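You operate a simulated robot arm through the tools that you are given. There is no shell and no other tool. Be economical: measure what you need, move in short steps, check, and stop when the job is done.

You run a simulated robot arm. Do the job below in one go: nothing can be reset, and whatever is moved stays where it is left.

## Task
Switch the filter off and brush the pulp off its ribbed tile.
Fine: black switch on the grey box off before you brush; the wooden brush lies in the wide drawer and goes back there; drawer shut, tile left in. What is to be rubbed or washed off counts as gone when no trace of it is left.
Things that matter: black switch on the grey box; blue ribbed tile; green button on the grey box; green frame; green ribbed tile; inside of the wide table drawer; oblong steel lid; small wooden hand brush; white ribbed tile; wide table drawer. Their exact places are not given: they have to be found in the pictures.

The check looks at the end state, three seconds after you hand in, the way a careful person would. Anything else that was tipped, shoved, dropped, spilled or broken makes it a failure.

## Robot
A 7-joint arm with a fingered hand on a trunk, on a base that drives. Base frame: it is fixed to the floor where the robot stands at the start and does not move with it; the origin is under the middle of the robot, x ahead of it, y to its left, z up; the surface under the hand at the start is at about z = 0.86. Units: m, rad, N and s.
With the tool pointing down near the work surface it reaches from about 0.18 to 0.64 m from the robot's upright axis, wherever it stands. Its first joint turns from -2.007 to 2.007 rad. Places, roughly: black switch on the grey box [0.5, -0.1, 0.9]; green button on the grey box [0.4, 0, 0.9]; green frame [0.5, 0.2, 0.9]; inside of the wide table drawer [0.3, -0.5, 0.8]; oblong steel lid (27x17x2 cm) [0.3, -0.3, 0.9]; wide table drawer [0.2, -0.5, 0.8]. Payload 3.1 kg.
The tool frame sits at the grasp point between the pads (the TCP): z along the fingers, y along the line on which they close. The tips reach 0.022 m beyond it. Largest opening 0.112 m; the body of the gripper starts 0.06 m behind the TCP. The gripper is a hand of 3 fingers: y runs from the thumb to the fingers, the wrist lies at [0, 0, -0.218] in the tool frame, and closing takes about 1.5 s.
Orientation is that of the tool frame in the base frame, as a unit quaternion [x, y, z, w]. With the fingers straight down and closing along the base's y, the tool's x points along the base's -x, its y along +y and its z along -z.

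## Interface
- The arm moves only by the tool apply_moves. Its argument "commands" is a list of rows, each a list of 6 numbers: the shift along the base's x, y, z in units of 50 mm (1.0 is 50 mm), then the turn, a rotation vector about the base's x, y, z in units of 4 degrees (1.0 is 4 degrees). In form: [[x, y, z, rx, ry, rz], ...]. A call has 1 to 10 rows; each row shifts and turns the commanded pose from where the row before left it. "fingers" is the gripper command, from -1 (fully open) to 1 (shut), values between in proportion, set as the call begins (left out, the last holds). A call with a number of a shift or a turn outside -1 to 1 is refused whole. Each row takes 0.2 s and may step no farther than 0.05 m and 0.15 rad from the row before; otherwise, or with a gripper value out of range, the whole call is refused. A pose out of reach is approached as far as the arm can. The call stops where the force on the tool passes 90 N (or 10 N more than at its start, if that is more) or the arm is blocked; 0.2 s more then pass. Each finger travels about 0.108 m/s and halts on what it meets, pressing with about 28 N; the grip force reading is that of the motor and also rises with nothing between the fingers. The clock runs only during rows and for 0.2 s after the last one: add rows that do not move to give the fingers time. It gives the time, the measured TCP pose, the force on the tool (base axes), the opening and the grip force at its end, in the units of the frame above (readings bear some noise), with the torque about the TCP (base axes, N m) and any sound that the robot's microphone picked up.
- Cameras (640 x 400 px; columns grow to the right, rows downward): "scene" is now at [0.0017, 0.1177, 1.7052]; the picture's right is [-0.50, -0.86, 0.00], its down [-0.72, 0.42, -0.55] and it looks along [0.47, -0.27, -0.84] (base axes); focal length 259 px, centre (320, 200). "wrist" rides on the gripper at [0.066, 0.003, -0.08] in the tool frame; the picture's right is [-0.05, 1.00, 0.00], its down [-0.77, -0.04, -0.64] and it looks along [-0.63, -0.03, 0.77] (tool axes); focal length 275 px, centre (320, 200).
- snapshot(camera): a new picture of that camera. The clock stands still meanwhile.
- lift_body(by): slides the trunk up (or, below 0, down) by that many m; the arm and the scene camera ride with it, the base frame stays. It gives what a move gives, with no picture.
- roll_base(legs): drives the robot by 1 to 6 legs, each [ahead, left, turn to the left] in m, m and rad, along the robot's own axes; the way and the turn of a leg run together, so that a leg with both is an arc; at most 1.5 m and 3.142 rad a leg. The arm and the cameras ride along, it lands a little off, and it stops where it bumps. It gives what a move gives.
- curl_fingers(finger1, finger2, thumb_bend): sets how far each is bent, from 0 (flat) to 1 (curled in); at 0.3 the hand is open as for a grip, at 0.7 the pads meet at the TCP. One left out holds its place. A second passes; each finger stops where it meets its share of the squeeze, and holds until it gets a number again. A gripper value or a shape takes the hand back. It gives what a move gives, with no picture; readings hold the bend of each and the force on the fingers (four entries, about 0 where the hand has none), thumb and palm.
- hand_shape(shape): the hand has 3 fingers and takes this shape, open, in about a second: jaw (thumb against the fingers, like two jaws); tri (thumb and two fingers); tip (a fingertip pinch); poke (one finger out to press); point (the index stretched); flat (the hand flat); cup (the hand cupped); fist (a fist). The gripper value then closes the fingers along that shape, each until it touches; the sizes above hold for jaw. It gives what a move gives, with no picture.
- pan_tilt(pan, tilt): turns the head with the scene camera to pan (to the left, within 2.705 rad either way) and tilt (down, from -0.506 to 1.204), counted from straight ahead of the robot. It gives what a move gives.
- pixel_to_xyz(camera, pixels): for up to 12 pixels [column, row] of the newest picture of that camera ("zoom" is the newest enlarged one), the place [x, y, z] in the base frame of the surface seen there, good to about 0.003 m. The clock stands still meanwhile.
- close_up(camera, box): a new picture of the part [left, top, right, bottom] of that camera's present view, enlarged. The clock stands still meanwhile.
- close_job(): hands the job in; it is judged then, once.

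Go step by step. Measure first, check grasps and placings, and put right what went wrong. The budget is 80 turns and 48 pictures, counting those below and the enlarged ones. Unless the task says otherwise, let go and move clear before handing in, and close with one line.

The tools are called after "Emit:" as name(argument=value, ...) on one line, values as JSON. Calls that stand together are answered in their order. apply_moves: Moves the arm, as the interface text tells. Its arguments: {"type":"object","properties":{"commands":{"type":"array"},"fingers":{"type":"number"}},"required":["commands"]} The other tools are called the same way: lift_body (by) slides the trunk up or down; hand_shape (shape) gives the hand a shape; curl_fingers (finger1, finger2, thumb_bend) moves the fingers one by one; roll_base (legs) drives the base; pan_tilt (pan, tilt) turns the head that bears the scene camera; snapshot (camera) takes a picture; pixel_to_xyz (camera, pixels) gives the place of the surface under pixels of a picture; close_up (camera, box) takes an enlarged picture of a part of a camera's view; close_job () hands the job in.

At the start:

```text
time_s: 0.0
tool_pos: [0.2871, -0.2069, 1.2241]
tcp_rot: [0.0, 1.0, 0.0, 0.0]
wrist_force: [0.1, -0.6, -1.0]
moment: [-0.03, 0.03, 0.01]
width: 0.112
gripper_force: 0.1
shape: jaw
bend: [0.3, 0.3, 0.3]
finger forces: [0.0, 0.0, 0.1, 0.1, 0.0, 0.0]
trunk travel left (down, up): [-0.85, 0.14]
robot x, y, heading: [-0.0013, 0.0011, -0.005]
head pan, tilt: [-0.525, 0.993]
```

scene: 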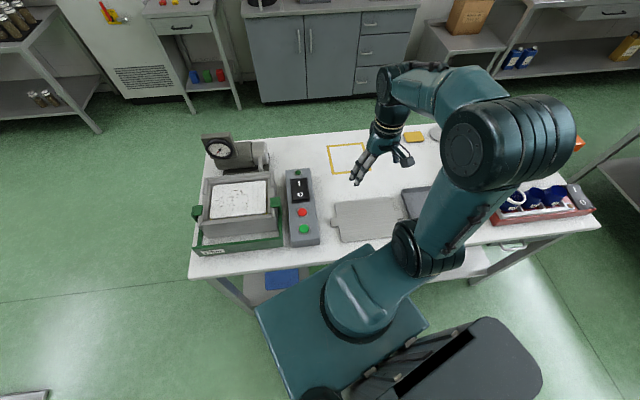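
wrist: 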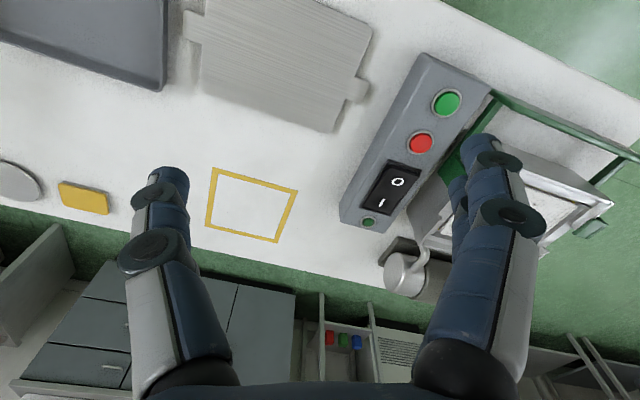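

The scene shows the grey box at about (302,208), the filter with its tile at about (237,200), and the steel lid at about (367,218). I'll take enlarged views of these first.

Emit:
close_up(camera="scene", box=[180, 120, 340, 260])

Emit:
close_up(camera="scene", box=[400, 120, 640, 280])

```text
2.86 times, centred on (260, 190) of scene
```

zoom: 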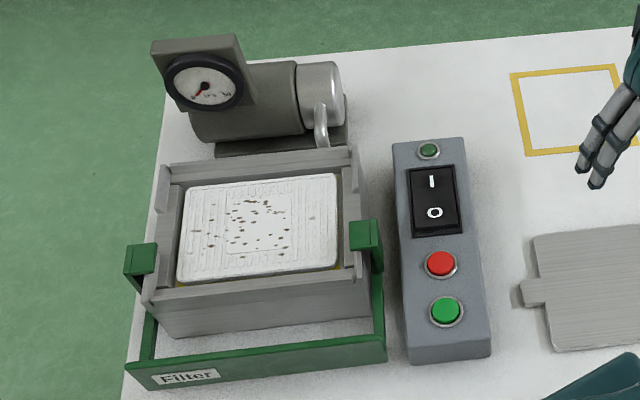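

```text
2.50 times, centred on (520, 200) of scene
```

zoom: 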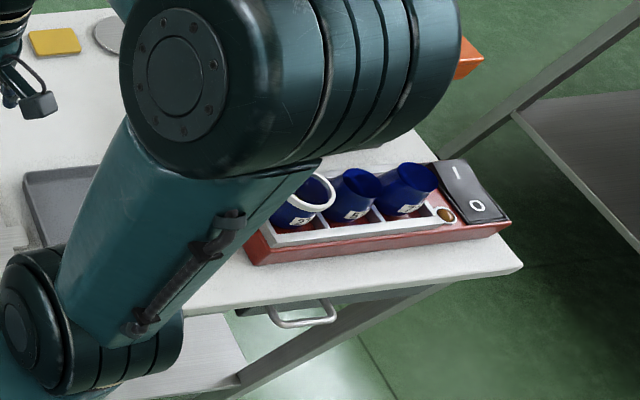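

Tile specks are clear at zoom (250,220), and the rocker has I at the far end and O at the near end. Next I'll measure the key points.

Emit:
snapshot(camera="scene")

Emit:
pixel_to_xyz(camera="scene", pixels=[[295, 180], [301, 189], [303, 212], [304, 230], [226, 188], [263, 184], [264, 211], [226, 219], [204, 178], [272, 205], [512, 246], [282, 278]])

Emit:
close_up(camera="wrist", box=[330, 50, 490, 250])

```text
43 pictures are left
```

scene: 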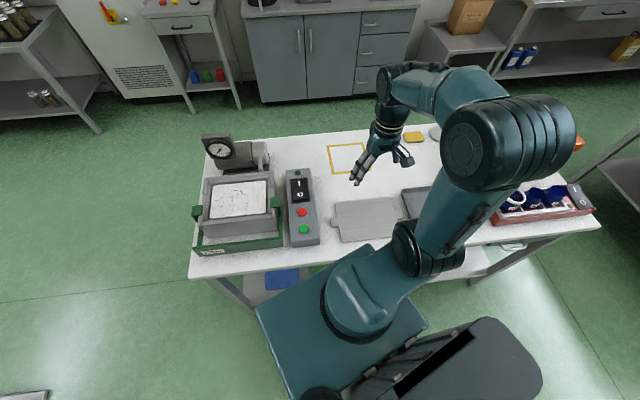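

```text
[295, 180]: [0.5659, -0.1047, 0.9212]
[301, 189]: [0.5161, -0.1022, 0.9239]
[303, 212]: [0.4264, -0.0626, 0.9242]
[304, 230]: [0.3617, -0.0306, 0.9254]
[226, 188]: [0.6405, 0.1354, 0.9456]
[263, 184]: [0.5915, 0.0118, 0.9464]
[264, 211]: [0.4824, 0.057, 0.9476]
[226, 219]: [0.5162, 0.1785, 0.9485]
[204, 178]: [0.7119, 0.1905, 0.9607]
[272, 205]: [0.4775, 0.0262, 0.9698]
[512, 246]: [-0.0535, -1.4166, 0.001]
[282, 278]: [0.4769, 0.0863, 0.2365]
```

```text
2.00 times, centred on (410, 150) of wrist
```

zoom: 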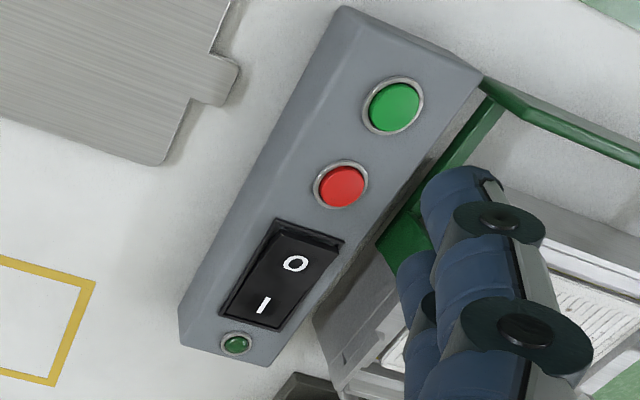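

The O end (near end) of the rocker looks raised, so the filter is on. I'll measure the rocker ends and the drawer handle, and set a poking finger.

Emit:
close_up(camera="scene", box=[280, 160, 330, 210])

Emit:
pixel_to_xyz(camera="scene", pixels=[[299, 184], [300, 194], [301, 198], [298, 181], [301, 202], [510, 249], [500, 249], [520, 247], [480, 247], [530, 235], [590, 223], [300, 262]])

Emit:
hand_shape(shape="poke")

Emit:
snapshot(camera="wrist")

```text
8.00 times, centred on (305, 185) of scene
```

zoom: 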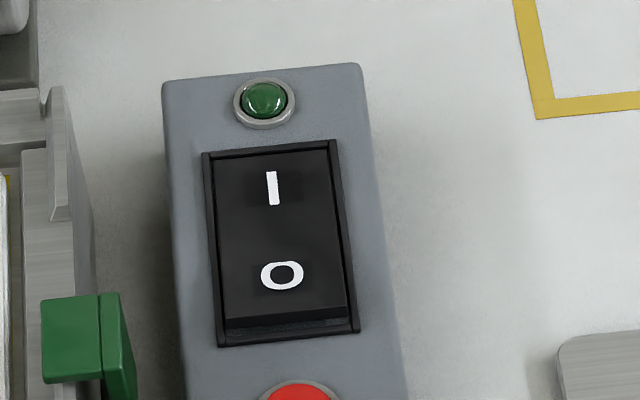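

```text
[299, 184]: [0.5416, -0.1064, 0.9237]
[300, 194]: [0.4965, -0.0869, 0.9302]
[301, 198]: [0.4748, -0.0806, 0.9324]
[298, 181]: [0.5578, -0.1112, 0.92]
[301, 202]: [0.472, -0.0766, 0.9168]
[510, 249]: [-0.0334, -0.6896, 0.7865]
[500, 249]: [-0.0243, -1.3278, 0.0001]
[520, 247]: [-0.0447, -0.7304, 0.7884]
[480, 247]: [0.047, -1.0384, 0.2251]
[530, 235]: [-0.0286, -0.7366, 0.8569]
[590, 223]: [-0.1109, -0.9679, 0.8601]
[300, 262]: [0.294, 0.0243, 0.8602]
```

```text
time_s: 0.9
tool_pos: [0.2865, -0.206, 1.224]
tcp_rot: [0.0, 1.0, 0.001, -0.001]
wrist_force: [-0.6, -0.6, -0.2]
moment: [0.01, 0.01, -0.01]
width: 0.0
gripper_force: 0.0
shape: poke
bend: [1.0, 1.0, 0.46]
finger forces: [0.0, 0.1, 0.0, 0.0, 0.1, 0.1]
trunk travel left (down, up): [-0.85, 0.14]
robot x, y, heading: [0.0005, -0.0031, -0.003]
head pan, tilt: [-0.525, 0.993]
```

```text
40 pictures are left
```

wrist: 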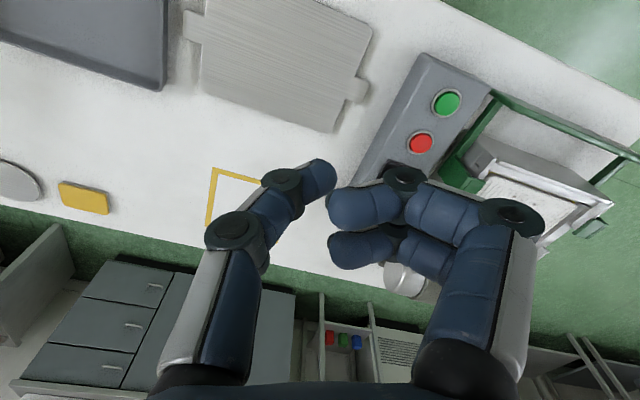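

The near (O) end stands at 0.932 against 0.924 at the I end, so it is on and O must be pressed. The thumb tip is at wrist (325,175), so I'll measure that.

Emit:
pixel_to_xyz(camera="wrist", pixels=[[322, 165], [328, 180], [320, 185], [345, 205], [345, 245], [358, 195]])

```text
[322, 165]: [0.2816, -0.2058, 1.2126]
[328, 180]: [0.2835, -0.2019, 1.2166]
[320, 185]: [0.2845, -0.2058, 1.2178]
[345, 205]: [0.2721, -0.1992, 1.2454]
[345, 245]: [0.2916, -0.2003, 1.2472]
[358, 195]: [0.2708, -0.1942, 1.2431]
```

The thumb tip is near the TCP, about 14 mm below it, with the curled fingers 25 mm higher on the +y side. I'll turn the hand about -100° so the fingers lie clear of the filter, and move above the O end.

Emit:
apply_moves(commands=[[0.2, 0.126, 0, 0, 0, -1], [0.2, 0.126, 0, 0, 0, -1], [0.2, 0.126, 0, 0, 0, -1], [0.2, 0.126, 0, 0, 0, -1], [0.2, 0.126, 0, 0, 0, -1], [0.2, 0.126, 0, 0, 0, -1], [0.2, 0.126, 0, 0, 0, -1], [0.2, 0.126, 0, 0, 0, -1], [0.2, 0.126, 0, 0, 0, -1], [0.2, 0.126, 0, 0, 0, -1]])

Emit:
apply_moves(commands=[[0.2, 0.126, 0, 0, 0, -1], [0.2, 0.126, 0, 0, 0, -1], [0.2, 0.126, 0, 0, 0, -1], [0.2, 0.126, 0, 0, 0, -1], [0.2, 0.126, 0, 0, 0, -1], [0.2, 0.126, 0, 0, 0, -1], [0.2, 0.126, 0, 0, 0, -1], [0.2, 0.126, 0, 0, 0, -1], [0.2, 0.126, 0, 0, 0, -1], [0.2, 0.126, 0, 0, 0, -1]])

Emit:
apply_moves(commands=[[0, 0, -0.3, 0, 0, -1], [0, 0, -0.3, 0, 0, -1], [0, 0, -0.3, 0, 0, -1], [0, 0, -0.3, 0, 0, -1], [0, 0, -0.3, 0, 0, -1], [0, 0, -0.4, 0, 0, 0], [0, 0, -0.5, 0, 0, 0], [0, 0, -0.4, 0, 0, 0], [0, 0, 0, 0, 0, 0], [0, 0, 0, 0, 0, 0]])

Emit:
snapshot(camera="wrist")

```text
time_s: 3.1
tool_pos: [0.3874, -0.1423, 1.2216]
tcp_rot: [0.342, 0.94, -0.001, -0.001]
wrist_force: [-0.2, 0.6, 0.6]
moment: [-0.01, -0.04, -0.02]
width: 0.0001
gripper_force: 0.1
shape: poke
bend: [1.0, 1.0, 0.46]
finger forces: [0.0, 0.0, 0.0, 0.0, 0.0, 0.0]
trunk travel left (down, up): [-0.85, 0.14]
robot x, y, heading: [-0.0013, -0.0006, 0.001]
head pan, tilt: [-0.525, 0.993]
```

```text
time_s: 5.3
tool_pos: [0.4865, -0.0805, 1.2222]
tcp_rot: [0.642, 0.766, -0.001, -0.001]
wrist_force: [-0.1, 0.0, -0.3]
moment: [0.05, -0.05, -0.01]
width: 0.0001
gripper_force: 0.0
shape: poke
bend: [1.0, 1.0, 0.46]
finger forces: [0.1, 0.0, 0.1, 0.1, 0.0, 0.0]
trunk travel left (down, up): [-0.85, 0.14]
robot x, y, heading: [-0.0038, 0.0013, -0.002]
head pan, tilt: [-0.525, 0.993]
```

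```text
time_s: 7.5
tool_pos: [0.486, -0.0799, 1.0844]
tcp_rot: [0.766, 0.642, 0.0, 0.0]
wrist_force: [-0.3, -0.4, 0.0]
moment: [0.0, 0.04, 0.04]
width: 0.0
gripper_force: 0.2
shape: poke
bend: [1.0, 1.0, 0.46]
finger forces: [0.0, 0.0, 0.0, 0.0, 0.0, 0.0]
trunk travel left (down, up): [-0.85, 0.14]
robot x, y, heading: [0.0045, 0.002, 0.001]
head pan, tilt: [-0.525, 0.993]
```

```text
39 pictures are left
```

wrist: 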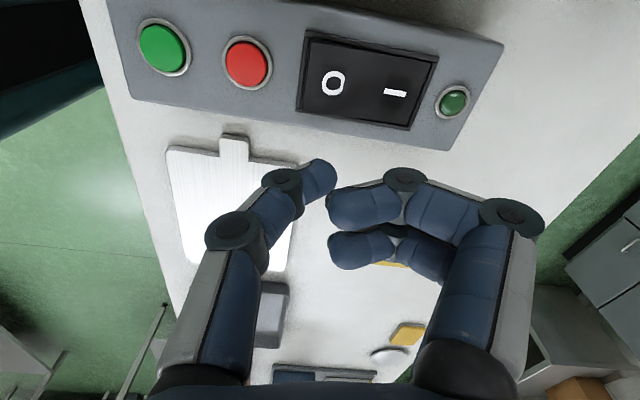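

The rocker is in view with O at (333,83). I'll measure it and the thumb tip.

Emit:
pixel_to_xyz(camera="wrist", pixels=[[333, 90], [306, 85], [322, 85], [395, 92], [322, 165], [327, 180], [332, 100], [453, 100], [334, 205]])

```text
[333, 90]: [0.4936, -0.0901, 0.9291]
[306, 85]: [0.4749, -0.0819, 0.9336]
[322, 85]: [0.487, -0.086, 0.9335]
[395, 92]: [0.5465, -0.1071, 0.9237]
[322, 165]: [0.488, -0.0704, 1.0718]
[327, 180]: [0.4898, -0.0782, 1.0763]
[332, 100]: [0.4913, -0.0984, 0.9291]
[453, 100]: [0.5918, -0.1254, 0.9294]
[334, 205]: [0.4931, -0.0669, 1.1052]
```

Emit:
apply_moves(commands=[[-0.04, -0.32, -0.5, 0, 0, 0], [0, 0, -0.5, 0, 0, 0], [0, 0, -0.5, 0, 0, 0], [0, 0, -0.5, 0, 0, 0], [0, 0, -0.3, 0, 0, 0], [0, 0, -0.2, 0, 0, 0], [0, 0, 0, 0, 0, 0], [0, 0, 0, 0, 0, 0]])

Emit:
snapshot(camera="wrist")

```text
time_s: 9.3
tool_pos: [0.487, -0.0974, 0.9595]
tcp_rot: [0.767, 0.642, 0.0, 0.0]
wrist_force: [0.0, 1.7, 0.2]
moment: [-0.04, 0.0, 0.0]
width: 0.0001
gripper_force: 0.1
shape: poke
bend: [1.0, 1.0, 0.46]
finger forces: [0.1, 0.0, 0.1, 0.0, 0.0, 0.1]
trunk travel left (down, up): [-0.85, 0.14]
robot x, y, heading: [-0.0002, 0.0004, -0.0]
head pan, tilt: [-0.525, 0.993]
```

```text
38 pictures are left
```

wrist: 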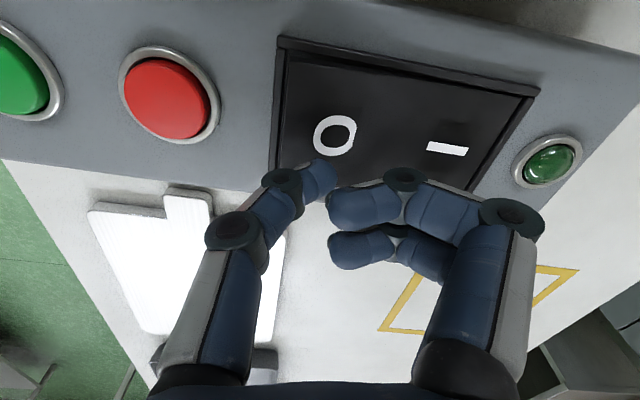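

Thumb tip is about 1.5 cm above the O. I'll press down in small steps.

Emit:
apply_moves(commands=[[0, 0.05, -0.1, 0, 0, 0], [0, 0, -0.1, 0, 0, 0], [0, 0, -0.1, 0, 0, 0], [0, 0, -0.1, 0, 0, 0], [0, 0, -0.1, 0, 0, 0], [0, 0, 0, 0, 0, 0]])

Emit:
snapshot(camera="wrist")

```text
time_s: 10.7
tool_pos: [0.4774, -0.0924, 0.9385]
tcp_rot: [0.766, 0.643, 0.002, 0.001]
wrist_force: [-18.4, 3.6, 43.7]
moment: [-0.21, -0.12, -0.07]
width: 0.0002
gripper_force: 0.0
shape: poke
bend: [1.0, 1.0, 0.53]
finger forces: [0.1, 0.0, 0.0, 0.1, 46.1, 0.0]
trunk travel left (down, up): [-0.85, 0.14]
robot x, y, heading: [-0.0018, 0.0013, 0.002]
head pan, tilt: [-0.525, 0.993]
```

```text
37 pictures are left
```

wrist: 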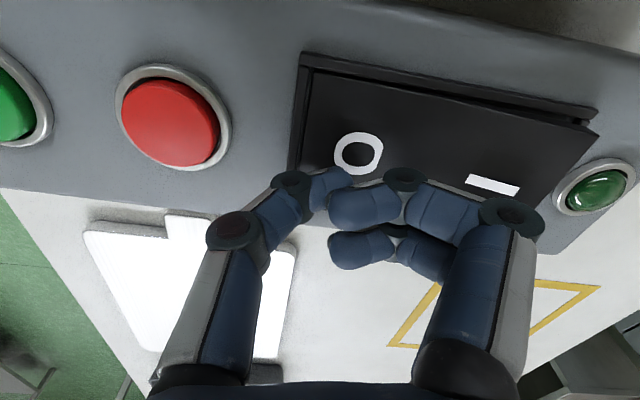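

The rocker has tipped: the I end now stands up at (580,118). I'll lift straight up and check the state.

Emit:
apply_moves(commands=[[0, 0, 0.3, 0, 0, 0], [0, 0, 0.8, 0, 0, 0], [0, 0, 1, 0, 0, 0], [0, 0, 1, 0, 0, 0], [-0.2, 0, 1, 0, 0, 0], [-0.5, -0.2, 1, 0, 0, 0], [-0.5, -0.2, 0.5, 0, 0, 0], [-0.5, -0.2, 0.5, 0, 0, 0], [-0.5, -0.2, 0, 0, 0, 0]])

Emit:
close_up(camera="scene", box=[190, 130, 350, 260])

Emit:
pixel_to_xyz(camera="scene", pixels=[[299, 184], [300, 194], [301, 198], [298, 181]])

```text
refused: row 5 steps farther than a row can; nothing moved
```

```text
3.08 times, centred on (270, 195) of scene
```

zoom: 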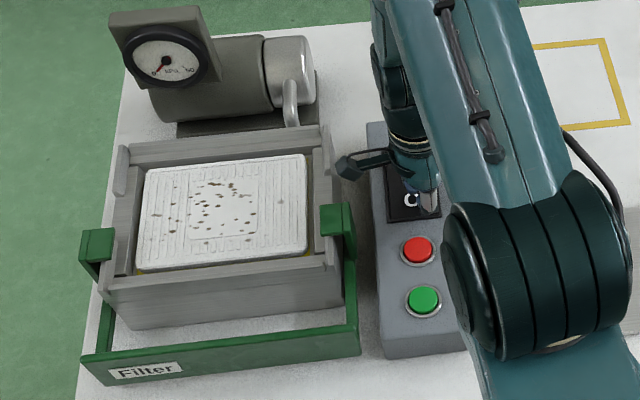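

```text
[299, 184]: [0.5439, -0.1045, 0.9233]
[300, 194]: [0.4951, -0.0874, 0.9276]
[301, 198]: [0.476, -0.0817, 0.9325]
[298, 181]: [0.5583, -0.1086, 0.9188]
```

Emit:
apply_moves(commands=[[0, 0, 0.3, 0, 0, 0], [0, 0, 0.8, 0, 0, 0], [0, 0, 1, 0, 0, 0], [0, 0, 1, 0, 0, 0], [-0.4, -0.2, 0.8, 0, 0, 0], [-0.5, -0.2, 0.8, 0, 0, 0], [-0.6, -0.3, 0.5, 0, 0, 0], [-0.7, -0.3, 0.5, 0, 0, 0], [-0.8, -0.3, 0, 0, 0, 0], [-0.8, -0.3, 0, 0, 0, 0]])

Emit:
snapshot(camera="scene")

Emit:
pixel_to_xyz(camera="scene", pixels=[[299, 184], [300, 194], [301, 198], [298, 181], [295, 180], [304, 230]])

Emit:
close_up(camera="scene", box=[280, 160, 330, 210])

```text
time_s: 12.9
tool_pos: [0.2989, -0.1731, 1.2188]
tcp_rot: [0.764, 0.645, -0.001, 0.0]
wrist_force: [-0.6, 0.2, 0.1]
moment: [-0.02, 0.0, -0.03]
width: 0.0
gripper_force: 0.1
shape: poke
bend: [1.0, 1.0, 0.46]
finger forces: [0.0, 0.1, 0.0, 0.0, 0.0, 0.0]
trunk travel left (down, up): [-0.85, 0.14]
robot x, y, heading: [0.0029, 0.0008, 0.002]
head pan, tilt: [-0.525, 0.993]
```

```text
35 pictures are left
```

scene: 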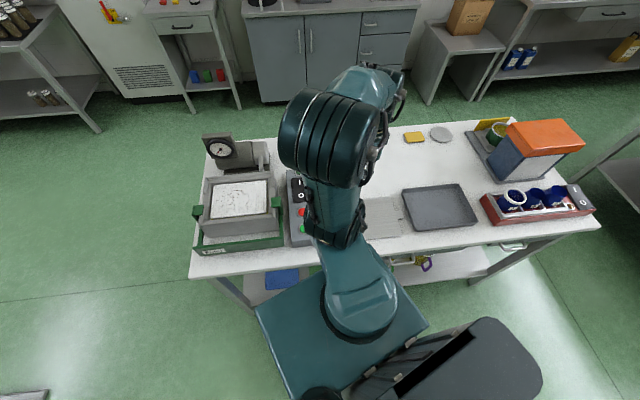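

```text
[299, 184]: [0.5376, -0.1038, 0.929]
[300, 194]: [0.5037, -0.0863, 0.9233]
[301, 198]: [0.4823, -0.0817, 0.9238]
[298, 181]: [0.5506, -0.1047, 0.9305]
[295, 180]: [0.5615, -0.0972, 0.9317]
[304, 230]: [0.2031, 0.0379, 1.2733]
```

```text
8.00 times, centred on (305, 185) of scene
```

zoom: 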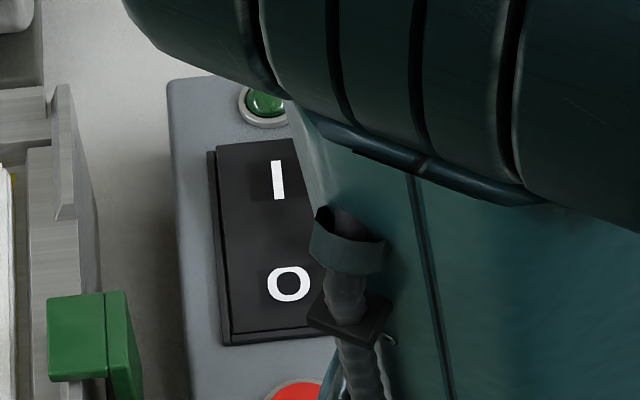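

The rocker now is off (I end 0.930, O end 0.923). Two handles show under the edge, near (415,262) and (512,246), so I'll zoom there.

Emit:
close_up(camera="scene", box=[370, 215, 530, 295])

Emit:
pixel_to_xyz(camera="scene", pixels=[[400, 262], [412, 263], [424, 263], [427, 264], [405, 262], [440, 225], [392, 262], [470, 185], [413, 232], [370, 232]])

```text
4.00 times, centred on (450, 255) of scene
```

zoom: 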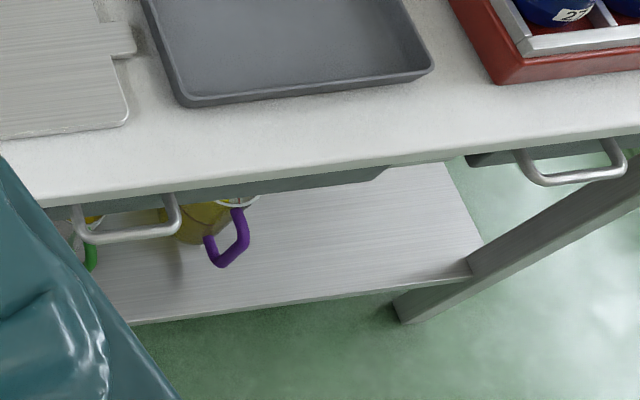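

```text
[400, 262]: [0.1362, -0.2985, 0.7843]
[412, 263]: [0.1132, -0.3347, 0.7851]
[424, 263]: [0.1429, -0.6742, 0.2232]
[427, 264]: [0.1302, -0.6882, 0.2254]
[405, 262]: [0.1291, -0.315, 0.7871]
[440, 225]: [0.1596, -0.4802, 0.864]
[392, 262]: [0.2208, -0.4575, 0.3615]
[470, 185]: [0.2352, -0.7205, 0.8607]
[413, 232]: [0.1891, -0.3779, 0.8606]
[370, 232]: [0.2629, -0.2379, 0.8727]
```

The left handle (zoom 75–178, at about [0.135,-0.30,0.785]) belongs to the wider drawer. Before backing off I need to know what is around and behind the robot.

Emit:
pixel_to_xyz(camera="scene", pixels=[[460, 350], [500, 350], [400, 380], [480, 325], [300, 330], [420, 315], [320, 395]])

Emit:
pan_tilt(pan=-2.6, tilt=0.8)

Emit:
snapshot(camera="scene")

```text
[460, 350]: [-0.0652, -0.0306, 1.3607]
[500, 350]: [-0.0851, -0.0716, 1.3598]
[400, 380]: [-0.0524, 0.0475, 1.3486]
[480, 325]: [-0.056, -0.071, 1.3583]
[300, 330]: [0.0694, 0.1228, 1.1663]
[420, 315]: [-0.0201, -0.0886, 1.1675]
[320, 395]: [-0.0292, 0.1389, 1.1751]
```

```text
time_s: 14.9
tool_pos: [0.2979, -0.1754, 1.2176]
tcp_rot: [0.765, 0.643, 0.0, -0.001]
wrist_force: [-0.1, -0.2, -0.6]
moment: [-0.03, 0.0, 0.01]
width: 0.0
gripper_force: 0.1
shape: poke
bend: [1.0, 1.0, 0.46]
finger forces: [0.0, 0.1, 0.0, 0.1, 0.1, 0.1]
trunk travel left (down, up): [-0.85, 0.14]
robot x, y, heading: [0.0036, 0.0011, -0.001]
head pan, tilt: [-2.601, 0.799]
```

```text
32 pictures are left
```

scene: 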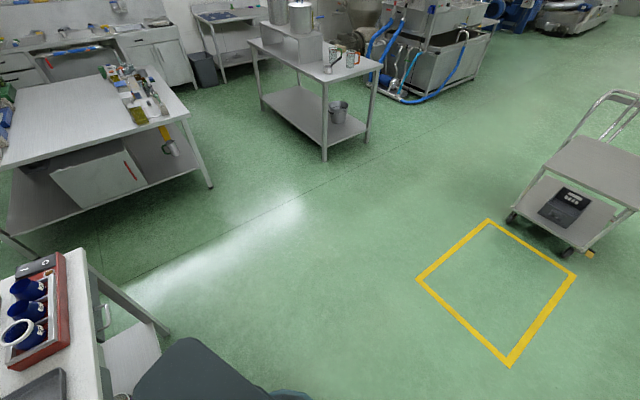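

Behind the robot is free for over a metre. I'll back off to about (-0.44,-0.066), turn to face the drawer (heading -0.388), and set the jaw shape.

Emit:
roll_base(legs=[[-0.44, 0, 0], [0, -0.066, 0], [0, 0, -0.388]])

Emit:
hand_shape(shape="jaw")

Emit:
pan_tilt(pan=0, tilt=0.85)

Emit:
snapshot(camera="scene")

```text
time_s: 19.4
tool_pos: [-0.254, -0.3414, 1.2189]
tcp_rot: [0.879, 0.477, 0.0, 0.0]
wrist_force: [0.1, 0.3, 0.3]
moment: [0.04, 0.04, 0.01]
width: 0.0001
gripper_force: 0.0
shape: poke
bend: [1.0, 1.0, 0.46]
finger forces: [0.1, 0.1, 0.0, 0.0, 0.0, 0.0]
trunk travel left (down, up): [-0.85, 0.14]
robot x, y, heading: [-0.4611, -0.0653, -0.402]
head pan, tilt: [-2.601, 0.799]
```

```text
time_s: 20.3
tool_pos: [-0.2542, -0.3421, 1.2186]
tcp_rot: [0.879, 0.476, 0.0, 0.0]
wrist_force: [-0.3, -0.6, 0.7]
moment: [-0.01, 0.01, 0.0]
width: 0.1118
gripper_force: 0.0
shape: jaw
bend: [0.3, 0.3, 0.3]
finger forces: [0.0, 0.0, 0.1, 0.0, 0.1, 0.0]
trunk travel left (down, up): [-0.85, 0.14]
robot x, y, heading: [-0.4582, -0.0629, -0.404]
head pan, tilt: [-2.601, 0.799]
```

```text
time_s: 22.6
tool_pos: [-0.2545, -0.3426, 1.2185]
tcp_rot: [0.879, 0.476, 0.0, 0.0]
wrist_force: [0.0, -0.2, 0.2]
moment: [0.02, 0.02, 0.03]
width: 0.1118
gripper_force: 0.0
shape: jaw
bend: [0.3, 0.3, 0.3]
finger forces: [0.0, 0.1, 0.0, 0.0, 0.1, 0.0]
trunk travel left (down, up): [-0.85, 0.14]
robot x, y, heading: [-0.4626, -0.0639, -0.406]
head pan, tilt: [0.0, 0.85]
```

```text
31 pictures are left
```

scene: 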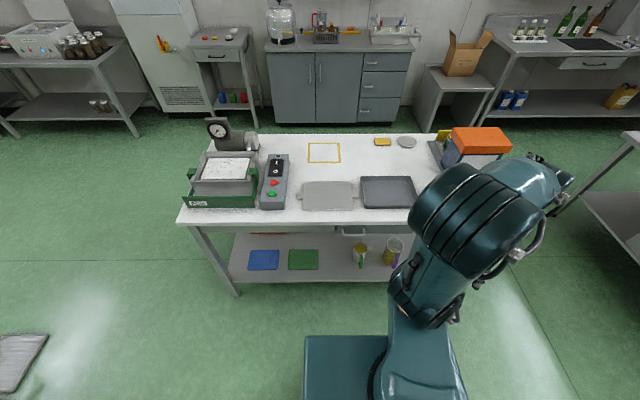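

The handle is now at about (352,232). I'll zoom for a precise measurement.

Emit:
close_up(camera="scene", box=[290, 170, 450, 270])

```text
4.00 times, centred on (370, 220) of scene
```

zoom: 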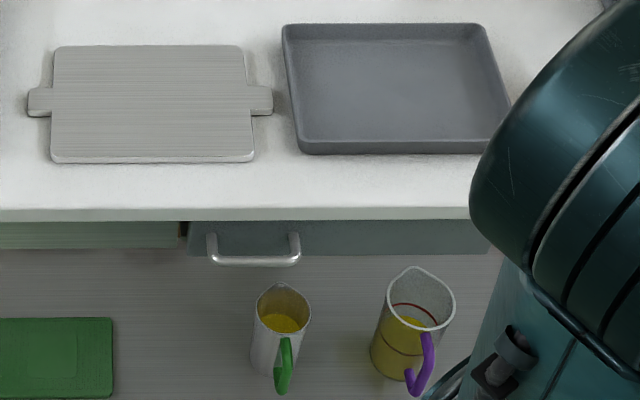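

Emit:
pixel_to_xyz(camera="zoom", pixels=[[225, 261], [255, 262], [285, 261], [210, 240], [295, 240], [255, 245], [400, 240], [190, 245], [485, 240], [255, 214], [255, 205], [150, 235]])

```text
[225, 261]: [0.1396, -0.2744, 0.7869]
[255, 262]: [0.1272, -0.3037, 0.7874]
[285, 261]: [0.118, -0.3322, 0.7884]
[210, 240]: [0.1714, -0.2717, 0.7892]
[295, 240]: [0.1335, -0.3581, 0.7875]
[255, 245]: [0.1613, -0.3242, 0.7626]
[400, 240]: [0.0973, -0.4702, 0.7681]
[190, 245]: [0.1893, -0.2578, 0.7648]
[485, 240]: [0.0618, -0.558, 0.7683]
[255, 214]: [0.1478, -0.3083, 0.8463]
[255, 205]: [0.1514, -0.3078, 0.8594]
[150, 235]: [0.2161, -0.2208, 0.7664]
```

Handle bar centre is about [0.128,-0.304,0.785], running along yaw -22.5°, with the drawer front 38 mm behind it. I'll bring the hand in front of the table, align the yaw, and then pitch it horizontal.

Emit:
apply_moves(commands=[[0.51, 0.185, -0.3, 0, 0, 0.89], [0.51, 0.185, -0.3, 0, 0, 0.89], [0.51, 0.185, -0.3, 0, 0, 0.89], [0.51, 0.185, -0.3, 0, 0, 0], [0.51, 0.185, -0.3, 0, 0, 0], [0.51, 0.185, -0.3, 0, 0, 0], [0.51, 0.185, -0.3, 0, 0, 0], [0.51, 0.185, -0.3, 0, 0, 0], [0.51, 0.185, -0.3, 0, 0, 0], [0.51, 0.185, -0.3, 0, 0, 0]], fingers=-0.25)

Emit:
apply_moves(commands=[[0, 0, 0, -0.387, -0.922, 0], [0, 0, 0, -0.387, -0.922, 0], [0, 0, 0, -0.387, -0.922, 0], [0, 0, 0, -0.387, -0.922, 0], [0, 0, 0, -0.387, -0.922, 0], [0, 0, 0, -0.387, -0.922, 0], [0, 0, 0, -0.387, -0.922, 0], [0, 0, 0, -0.387, -0.922, 0], [0, 0, 0, -0.387, -0.922, 0], [0, 0, 0, -0.387, -0.922, 0]])

Emit:
apply_moves(commands=[[0, 0, 0, -0.387, -0.922, 0], [0, 0, 0, -0.387, -0.922, 0], [0, 0, 0, -0.387, -0.922, 0], [0, 0, 0, -0.387, -0.922, 0], [0, 0, 0, -0.387, -0.922, 0], [0, 0, 0, -0.387, -0.922, 0], [0, 0, 0, -0.387, -0.922, 0], [0, 0, 0, -0.387, -0.922, 0], [0, 0, 0, -0.387, -0.922, 0], [0, 0, 0, -0.387, -0.922, 0]])

```text
time_s: 24.8
tool_pos: [0.0038, -0.2483, 1.0665]
tcp_rot: [0.831, 0.556, -0.001, -0.002]
wrist_force: [0.5, 1.6, 0.2]
moment: [0.05, 0.02, 0.0]
width: 0.0703
gripper_force: 0.0
shape: jaw
bend: [0.71, 0.71, 0.69]
finger forces: [0.0, 0.0, 0.1, 0.0, 0.0, 0.1]
trunk travel left (down, up): [-0.85, 0.14]
robot x, y, heading: [-0.4617, -0.0641, -0.403]
head pan, tilt: [0.0, 0.85]
```

```text
time_s: 27.0
tool_pos: [0.0048, -0.2526, 1.0692]
tcp_rot: [0.781, 0.523, 0.189, 0.286]
wrist_force: [-0.8, 0.1, 0.3]
moment: [0.01, 0.01, -0.02]
width: 0.0706
gripper_force: 0.0
shape: jaw
bend: [0.71, 0.71, 0.69]
finger forces: [0.0, 0.1, 0.0, 0.0, 0.0, 0.1]
out of reach, approached as far as the arm can: row 8
trunk travel left (down, up): [-0.85, 0.14]
robot x, y, heading: [-0.458, -0.063, -0.404]
head pan, tilt: [0.0, 0.85]
```

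```text
time_s: 29.2
tool_pos: [0.0047, -0.2513, 1.0693]
tcp_rot: [0.636, 0.425, 0.354, 0.537]
wrist_force: [-0.1, 0.1, 0.3]
moment: [0.01, 0.01, 0.01]
width: 0.0706
gripper_force: 0.1
shape: jaw
bend: [0.71, 0.71, 0.69]
finger forces: [0.1, 0.1, 0.0, 0.0, 0.0, 0.0]
trunk travel left (down, up): [-0.85, 0.14]
robot x, y, heading: [-0.4601, -0.0619, -0.402]
head pan, tilt: [0.0, 0.85]
```

The hand is at 80° pitch and laterally aligned. I'll finish the pitch and descend to handle height.

Emit:
apply_moves(commands=[[0, 0, -0.5, -0.387, -0.922, 0], [0, 0, -0.5, -0.387, -0.922, 0], [0, 0, -0.6, 0, 0, 0], [0, 0, -0.6, 0, 0, 0], [0, 0, -0.6, 0, 0, 0], [0, 0, -0.6, 0, 0, 0], [0, 0, -0.6, 0, 0, 0], [0, 0, -0.6, 0, 0, 0], [0, 0, -0.6, 0, 0, 0], [0, 0, -0.5, 0, 0, 0]])

Emit:
snapshot(camera="wrist")

Emit:
snapshot(camera="scene")

```text
time_s: 31.4
tool_pos: [0.0037, -0.2531, 0.809]
tcp_rot: [0.598, 0.401, 0.383, 0.579]
wrist_force: [0.6, -0.1, 1.3]
moment: [0.02, 0.02, 0.0]
width: 0.0704
gripper_force: 0.2
shape: jaw
bend: [0.71, 0.71, 0.69]
finger forces: [0.0, 0.0, 0.1, 0.1, 0.1, 0.1]
out of reach, approached as far as the arm can: row 10
trunk travel left (down, up): [-0.85, 0.14]
robot x, y, heading: [-0.4546, -0.0615, -0.404]
head pan, tilt: [0.0, 0.85]
```

```text
29 pictures are left
```

wrist: 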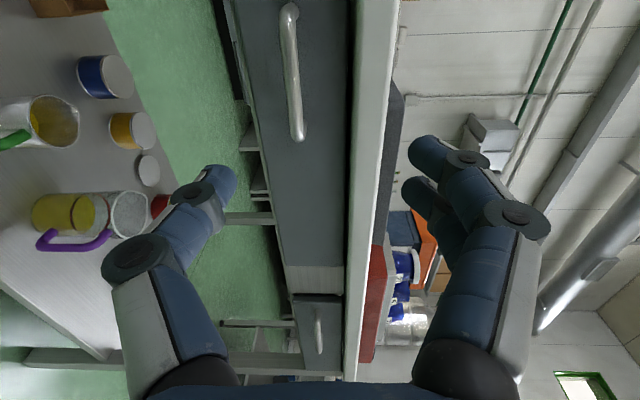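

```text
28 pictures are left
```

scene: 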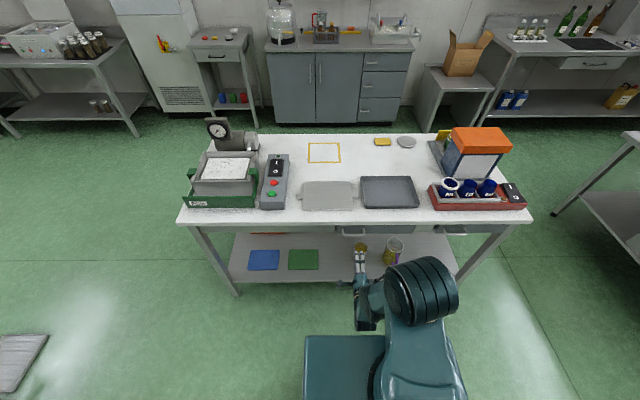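

Wrist view is good, but the last row hit the reach limit at z=0.809. I'll lower the trunk 0.1 m and bring the hand to handle height.

Emit:
lift_body(by=-0.1)

Emit:
apply_moves(commands=[[0, 0, 0.5, 0, 0, 0], [0, 0, 0.5, 0, 0, 0], [0, 0, 0.5, 0, 0, 0], [0, 0, 0, 0, 0, 0]])

```text
time_s: 32.8
tool_pos: [0.0036, -0.2539, 0.7085]
tcp_rot: [0.598, 0.4, 0.383, 0.58]
wrist_force: [1.3, 0.2, 0.0]
moment: [-0.01, 0.01, 0.0]
width: 0.0701
gripper_force: 0.1
shape: jaw
bend: [0.71, 0.71, 0.69]
finger forces: [0.1, 0.0, 0.0, 0.0, 0.1, 0.0]
trunk travel left (down, up): [-0.75, 0.24]
robot x, y, heading: [-0.4579, -0.0631, -0.406]
head pan, tilt: [0.0, 0.85]
```

```text
time_s: 33.8
tool_pos: [0.0037, -0.2538, 0.7836]
tcp_rot: [0.598, 0.4, 0.384, 0.579]
wrist_force: [-0.3, -0.9, 0.7]
moment: [0.0, 0.01, 0.0]
width: 0.0703
gripper_force: 0.0
shape: jaw
bend: [0.71, 0.71, 0.69]
finger forces: [0.0, 0.0, 0.0, 0.1, 0.0, 0.0]
trunk travel left (down, up): [-0.75, 0.24]
robot x, y, heading: [-0.4605, -0.0644, -0.407]
head pan, tilt: [0.0, 0.85]
```

Emit:
apply_moves(commands=[[0.4, -0.16, 0, 0, 0, 0], [0.4, -0.16, 0, 0, 0, 0], [0.4, -0.16, 0, 0, 0, 0], [0.4, -0.16, 0, 0, 0, 0], [0.4, -0.16, 0, 0, 0, 0], [0.4, -0.16, 0, 0, 0, 0], [0, 0, 0, 0, 0, 0]])

Emit:
snapshot(camera="wrist")

```text
time_s: 35.4
tool_pos: [0.1225, -0.3027, 0.7835]
tcp_rot: [0.598, 0.4, 0.382, 0.58]
wrist_force: [-0.4, -0.3, 0.7]
moment: [0.0, 0.01, -0.02]
width: 0.0704
gripper_force: 0.1
shape: jaw
bend: [0.71, 0.71, 0.69]
finger forces: [0.1, 0.0, 0.1, 0.0, 0.0, 0.1]
trunk travel left (down, up): [-0.75, 0.24]
robot x, y, heading: [-0.4564, -0.0609, -0.406]
head pan, tilt: [0.0, 0.85]
```

```text
27 pictures are left
```

wrist: 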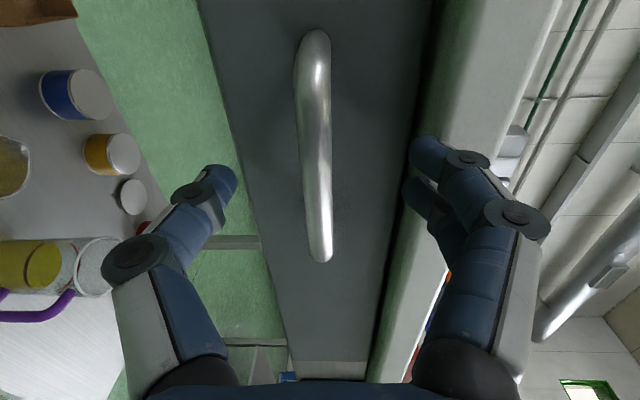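

The bar lies between thumb and fingers. I'll close on it.

Emit:
apply_moves(commands=[[0, 0, 0, 0, 0, 0], [0, 0, 0, 0, 0, 0], [0, 0, 0, 0, 0, 0], [0, 0, 0, 0, 0, 0], [0, 0, 0, 0, 0, 0], [0, 0, 0, 0, 0, 0]], fingers=1)

```text
time_s: 36.8
tool_pos: [0.1235, -0.3029, 0.7833]
tcp_rot: [0.599, 0.4, 0.383, 0.579]
wrist_force: [0.0, -0.9, -5.2]
moment: [0.0, -0.06, 0.01]
width: 0.0
gripper_force: 27.8
shape: jaw
bend: [0.7, 0.7, 0.76]
finger forces: [0.1, 0.0, 0.1, 0.0, 6.0, 0.1]
trunk travel left (down, up): [-0.75, 0.24]
robot x, y, heading: [-0.4577, -0.0641, -0.406]
head pan, tilt: [0.0, 0.85]
```

Width reads 0 but the thumb feels 6 N, so I need to see whether the bar is held.

Emit:
snapshot(camera="wrist")

```text
26 pictures are left
```

wrist: 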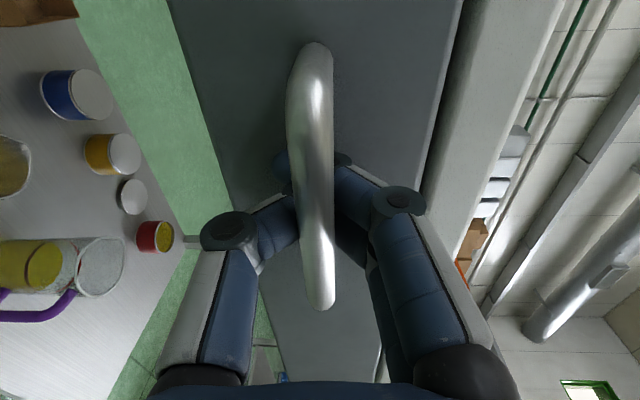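

The fingertips have met behind the bar, a closed hook around it, which is good for pulling. I'll pull along (-0.922, 0.387).

Emit:
apply_moves(commands=[[-0.37, 0.155, 0, 0, 0, 0], [-0.37, 0.155, 0, 0, 0, 0], [-0.37, 0.155, 0, 0, 0, 0], [-0.37, 0.155, 0, 0, 0, 0], [-0.37, 0.155, 0, 0, 0, 0], [-0.37, 0.155, 0, 0, 0, 0], [-0.37, 0.155, 0, 0, 0, 0], [-0.37, 0.155, 0, 0, 0, 0], [0, 0, 0, 0, 0, 0]])

Emit:
snapshot(camera="scene")

```text
time_s: 38.8
tool_pos: [-0.023, -0.2388, 0.7817]
tcp_rot: [0.598, 0.401, 0.382, 0.579]
wrist_force: [-0.7, -0.5, -5.8]
moment: [-0.02, -0.07, 0.04]
width: 0.0002
gripper_force: 28.1
shape: jaw
bend: [0.7, 0.7, 0.77]
finger forces: [0.0, 0.0, 0.0, 0.0, 6.7, 0.0]
trunk travel left (down, up): [-0.75, 0.24]
robot x, y, heading: [-0.4563, -0.0643, -0.401]
head pan, tilt: [0.0, 0.85]
```

```text
25 pictures are left
```

scene: 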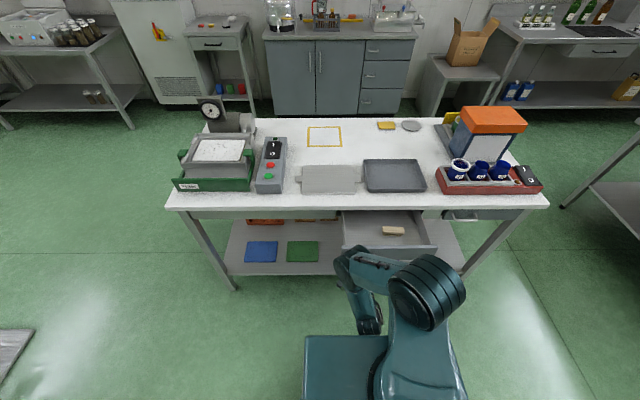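

The drawer has opened about 15 cm and the brush shows at (393,230). I'll pull 7 cm further for clearance.

Emit:
apply_moves(commands=[[-0.37, 0.155, 0, 0, 0, 0], [-0.37, 0.155, 0, 0, 0, 0], [-0.37, 0.155, 0, 0, 0, 0], [-0.25, 0.105, 0, 0, 0, 0], [0, 0, 0, 0, 0, 0]])

Emit:
close_up(camera="scene", box=[320, 190, 480, 290])

Emit:
pixel_to_xyz(camera="zoom", pixels=[[250, 170], [300, 165], [340, 170], [320, 168], [320, 160], [320, 178], [400, 190], [200, 200], [320, 215], [100, 200]])

```text
time_s: 40.0
tool_pos: [-0.0894, -0.2106, 0.7823]
tcp_rot: [0.598, 0.401, 0.383, 0.579]
wrist_force: [-0.4, -0.1, -10.3]
moment: [-0.09, -0.15, 0.0]
width: 0.0
gripper_force: 28.0
shape: jaw
bend: [0.7, 0.7, 0.77]
finger forces: [0.0, 0.0, 0.1, 0.0, 10.3, 0.0]
trunk travel left (down, up): [-0.75, 0.24]
robot x, y, heading: [-0.4591, -0.063, -0.406]
head pan, tilt: [0.0, 0.85]
```

```text
4.00 times, centred on (400, 240) of scene
```

zoom: 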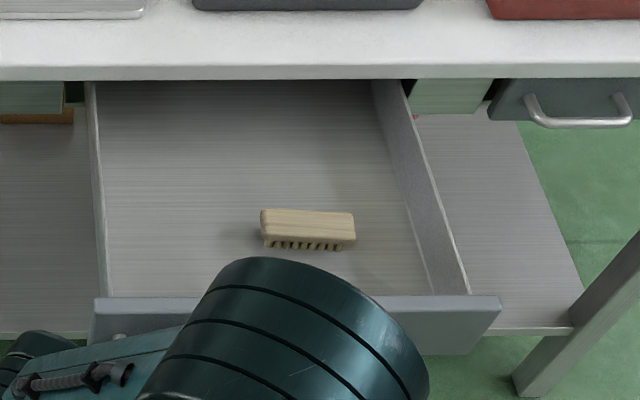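

```text
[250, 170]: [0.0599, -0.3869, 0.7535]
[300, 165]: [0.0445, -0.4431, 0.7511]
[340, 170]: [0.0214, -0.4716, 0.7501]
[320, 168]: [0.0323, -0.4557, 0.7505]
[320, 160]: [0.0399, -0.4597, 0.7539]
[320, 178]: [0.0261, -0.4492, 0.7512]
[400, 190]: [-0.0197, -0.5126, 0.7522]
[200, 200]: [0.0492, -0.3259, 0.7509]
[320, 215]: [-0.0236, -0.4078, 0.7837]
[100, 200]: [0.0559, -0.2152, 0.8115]
```

Emit:
pixel_to_xyz(camera="zoom", pixels=[[266, 213], [350, 215], [265, 230], [350, 236], [308, 224], [308, 211], [308, 230], [308, 247], [420, 200], [95, 240], [200, 300], [450, 302]])

```text
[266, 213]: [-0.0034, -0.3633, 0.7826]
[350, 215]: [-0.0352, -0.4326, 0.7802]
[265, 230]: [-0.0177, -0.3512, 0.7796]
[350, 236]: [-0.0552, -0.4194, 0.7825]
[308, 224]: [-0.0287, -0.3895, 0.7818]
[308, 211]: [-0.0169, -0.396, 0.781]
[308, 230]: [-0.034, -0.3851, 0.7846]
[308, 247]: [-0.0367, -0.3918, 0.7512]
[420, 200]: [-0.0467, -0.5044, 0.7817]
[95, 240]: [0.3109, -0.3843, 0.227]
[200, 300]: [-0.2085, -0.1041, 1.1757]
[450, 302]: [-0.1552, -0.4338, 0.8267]
```

The brush lies along the drawer's width with its centre near [-0.027,-0.391], top at z 0.782 and bristles down. I'll release the handle, back out and rise.

Emit:
apply_moves(commands=[[0, 0, 0, 0, 0, 0], [0, 0, 0, 0, 0, 0], [0, 0, 0, 0, 0, 0], [0, 0, 0, 0, 0, 0], [0, 0, 0, 0, 0, 0], [-0.3, 0.126, 0, 0, 0, 0], [-0.3, 0.126, 0, 0, 0, 0], [-0.3, 0.126, 0, 0, 0, 0], [-0.2, 0.084, 0, 0, 0, 0], [0, 0, 0, 0, 0, 0]], fingers=-0.25)

Emit:
snapshot(camera="wrist")

```text
time_s: 42.2
tool_pos: [-0.1492, -0.1885, 0.7837]
tcp_rot: [0.598, 0.4, 0.382, 0.58]
wrist_force: [0.7, 0.1, -0.3]
moment: [0.01, 0.01, 0.0]
width: 0.0697
gripper_force: 0.1
shape: jaw
bend: [0.71, 0.71, 0.69]
finger forces: [0.0, 0.0, 0.0, 0.0, 0.0, 0.1]
trunk travel left (down, up): [-0.75, 0.24]
robot x, y, heading: [-0.4616, -0.0638, -0.404]
head pan, tilt: [0.0, 0.85]
```

```text
23 pictures are left
```

wrist: 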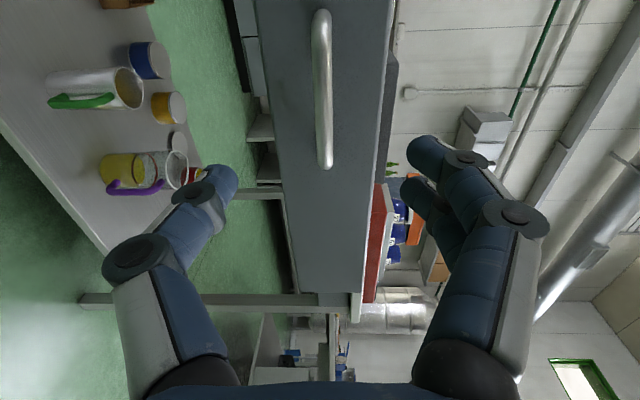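

Clear of the handle. I'll rise, pitch the hand back to pointing down, and move above the brush.

Emit:
apply_moves(commands=[[0, 0, 0.8, 0, 0, 0], [0, 0, 0.8, 0, 0, 0], [0, 0, 0.8, 0, 0, 0], [0, 0, 0.8, 0, 0, 0], [0, 0, 0.6, 0.387, 0.922, 0], [0, 0, 0.6, 0.387, 0.922, 0], [0, 0, 0.6, 0.387, 0.922, 0], [0, 0, 0, 0.387, 0.922, 0], [0, 0, 0, 0.387, 0.922, 0], [0, 0, 0, 0.387, 0.922, 0]])

Emit:
apply_moves(commands=[[0.24, -0.4, 0, 0.387, 0.922, 0], [0.24, -0.4, 0, 0.387, 0.922, 0], [0.24, -0.4, 0, 0.387, 0.922, 0], [0.24, -0.4, 0, 0.387, 0.922, 0], [0.24, -0.4, 0, 0.387, 0.922, 0], [0.24, -0.4, 0, 0.387, 0.922, 0], [0.24, -0.4, 0, 0.387, 0.922, 0], [0.24, -0.4, 0, 0.387, 0.922, 0], [0.24, -0.4, 0, 0.387, 0.922, 0], [0.24, -0.4, 0, 0.387, 0.922, 0]])

Emit:
apply_moves(commands=[[0, 0, 0, 0.387, 0.922, 0], [0, 0, 0, 0.387, 0.922, 0], [0, 0, 0, 0.387, 0.922, 0], [0, 0, -0.3, 0.387, 0.922, 0], [0, 0, -0.4, 0.387, 0.922, 0], [0, 0, -0.5, 0.387, 0.922, 0], [0, 0, -0.5, 0, 0, 0], [0, 0, 0, 0, 0, 0]])

Emit:
snapshot(camera="wrist")

```text
time_s: 43.5
tool_pos: [-0.1646, -0.2139, 0.9274]
tcp_rot: [0.694, 0.278, 0.414, 0.519]
wrist_force: [0.2, -0.9, -0.3]
moment: [-0.01, -0.03, 0.02]
width: 0.07
gripper_force: 0.0
shape: jaw
bend: [0.71, 0.71, 0.69]
finger forces: [0.0, 0.0, 0.0, 0.0, 0.0, 0.0]
out of reach, approached as far as the arm can: row 6
trunk travel left (down, up): [-0.75, 0.24]
robot x, y, heading: [-0.4562, -0.0623, -0.403]
head pan, tilt: [0.0, 0.85]
stopped in row 6: the arm was blocked; the commanded pose is now the measured one
```

```text
time_s: 44.3
tool_pos: [-0.1001, -0.1819, 0.8297]
tcp_rot: [0.795, 0.199, 0.485, 0.306]
wrist_force: [0.0, 0.4, -0.3]
moment: [0.02, 0.01, -0.02]
width: 0.0699
gripper_force: 0.2
shape: jaw
bend: [0.71, 0.71, 0.69]
finger forces: [0.1, 0.1, 0.0, 0.0, 0.0, 0.0]
trunk travel left (down, up): [-0.75, 0.24]
robot x, y, heading: [-0.4616, -0.0618, -0.403]
head pan, tilt: [0.0, 0.85]
stopped in row 3: the arm was blocked; the commanded pose is now the measured one
```

```text
time_s: 44.8
tool_pos: [-0.0881, -0.1391, 0.7854]
tcp_rot: [0.828, 0.155, 0.502, 0.196]
wrist_force: [-0.5, 0.2, -0.2]
moment: [-0.03, 0.0, -0.01]
width: 0.0694
gripper_force: 0.0
shape: jaw
bend: [0.71, 0.71, 0.69]
finger forces: [0.1, 0.1, 0.1, 0.1, 0.0, 0.0]
trunk travel left (down, up): [-0.75, 0.24]
robot x, y, heading: [-0.459, -0.062, -0.4]
head pan, tilt: [0.0, 0.85]
stopped in row 2: the arm was blocked; the commanded pose is now the measured one
```

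```text
22 pictures are left
```

wrist: 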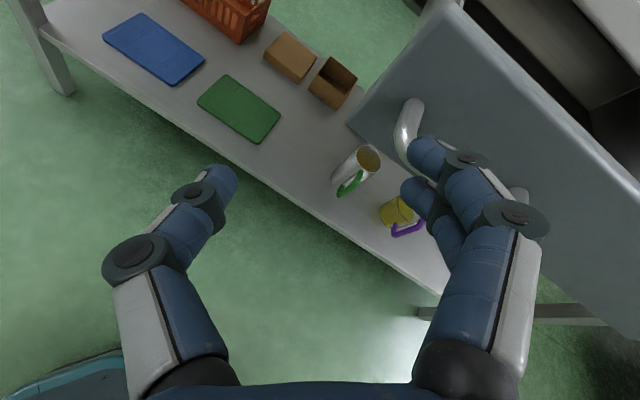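

The arm got blocked near its own body and strayed, ending beside the handle. I'll look before moving again.

Emit:
snapshot(camera="scene")

Emit:
pixel_to_xyz(camera="wrist", pixels=[[405, 130], [520, 200], [450, 60], [600, 150], [355, 120], [425, 150], [415, 185], [470, 185]])

```text
21 pictures are left
```

scene: 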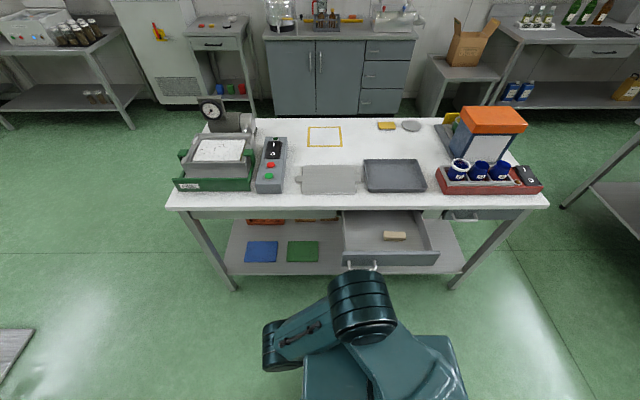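

```text
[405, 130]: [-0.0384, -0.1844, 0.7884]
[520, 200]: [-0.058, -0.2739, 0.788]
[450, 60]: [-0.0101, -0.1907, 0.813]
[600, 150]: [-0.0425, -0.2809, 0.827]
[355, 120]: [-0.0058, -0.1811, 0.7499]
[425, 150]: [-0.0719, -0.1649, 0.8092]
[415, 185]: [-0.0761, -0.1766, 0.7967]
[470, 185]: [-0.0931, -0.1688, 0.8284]
```

The drawer and brush are undisturbed. I'll back the base 0.3 m away so the hand comes clear, and raise the trunk.

Emit:
roll_base(legs=[[-0.3, 0, 0]])

Emit:
lift_body(by=0.2)

Emit:
apply_moves(commands=[[0.7, -0.4, 0, 0, 0, 0], [0.7, -0.4, 0.3, 0, 0, 0], [0.7, -0.4, 0.3, 0, 0, 0], [0.7, -0.4, 0.3, 0, 0, 0]])

```text
time_s: 46.9
tool_pos: [-0.3645, -0.0184, 0.7869]
tcp_rot: [0.827, 0.159, 0.503, 0.193]
wrist_force: [0.2, 0.3, 0.0]
moment: [-0.02, 0.01, -0.03]
width: 0.0699
gripper_force: 0.2
shape: jaw
bend: [0.71, 0.71, 0.69]
finger forces: [0.0, 0.0, 0.0, 0.1, 0.0, 0.0]
trunk travel left (down, up): [-0.75, 0.24]
robot x, y, heading: [-0.7401, 0.0568, -0.401]
head pan, tilt: [0.0, 0.85]
```

```text
time_s: 49.0
tool_pos: [-0.3639, -0.0162, 0.9838]
tcp_rot: [0.828, 0.16, 0.503, 0.19]
wrist_force: [-0.2, -1.1, 1.1]
moment: [-0.02, -0.04, -0.03]
width: 0.0696
gripper_force: 0.1
shape: jaw
bend: [0.71, 0.71, 0.69]
finger forces: [0.0, 0.0, 0.1, 0.0, 0.0, 0.0]
trunk travel left (down, up): [-0.95, 0.04]
robot x, y, heading: [-0.739, 0.0543, -0.4]
head pan, tilt: [0.0, 0.85]
```

```text
time_s: 49.5
tool_pos: [-0.3744, -0.0357, 0.9409]
tcp_rot: [0.863, -0.072, 0.462, 0.191]
wrist_force: [0.5, 0.1, -0.6]
moment: [-0.02, -0.03, -0.02]
width: 0.0702
gripper_force: 0.1
shape: jaw
bend: [0.71, 0.71, 0.69]
finger forces: [0.0, 0.0, 0.0, 0.1, 0.0, 0.0]
trunk travel left (down, up): [-0.95, 0.04]
robot x, y, heading: [-0.738, 0.0559, -0.397]
head pan, tilt: [0.0, 0.85]
stopped in row 2: the arm was blocked; the commanded pose is now the measured one
```

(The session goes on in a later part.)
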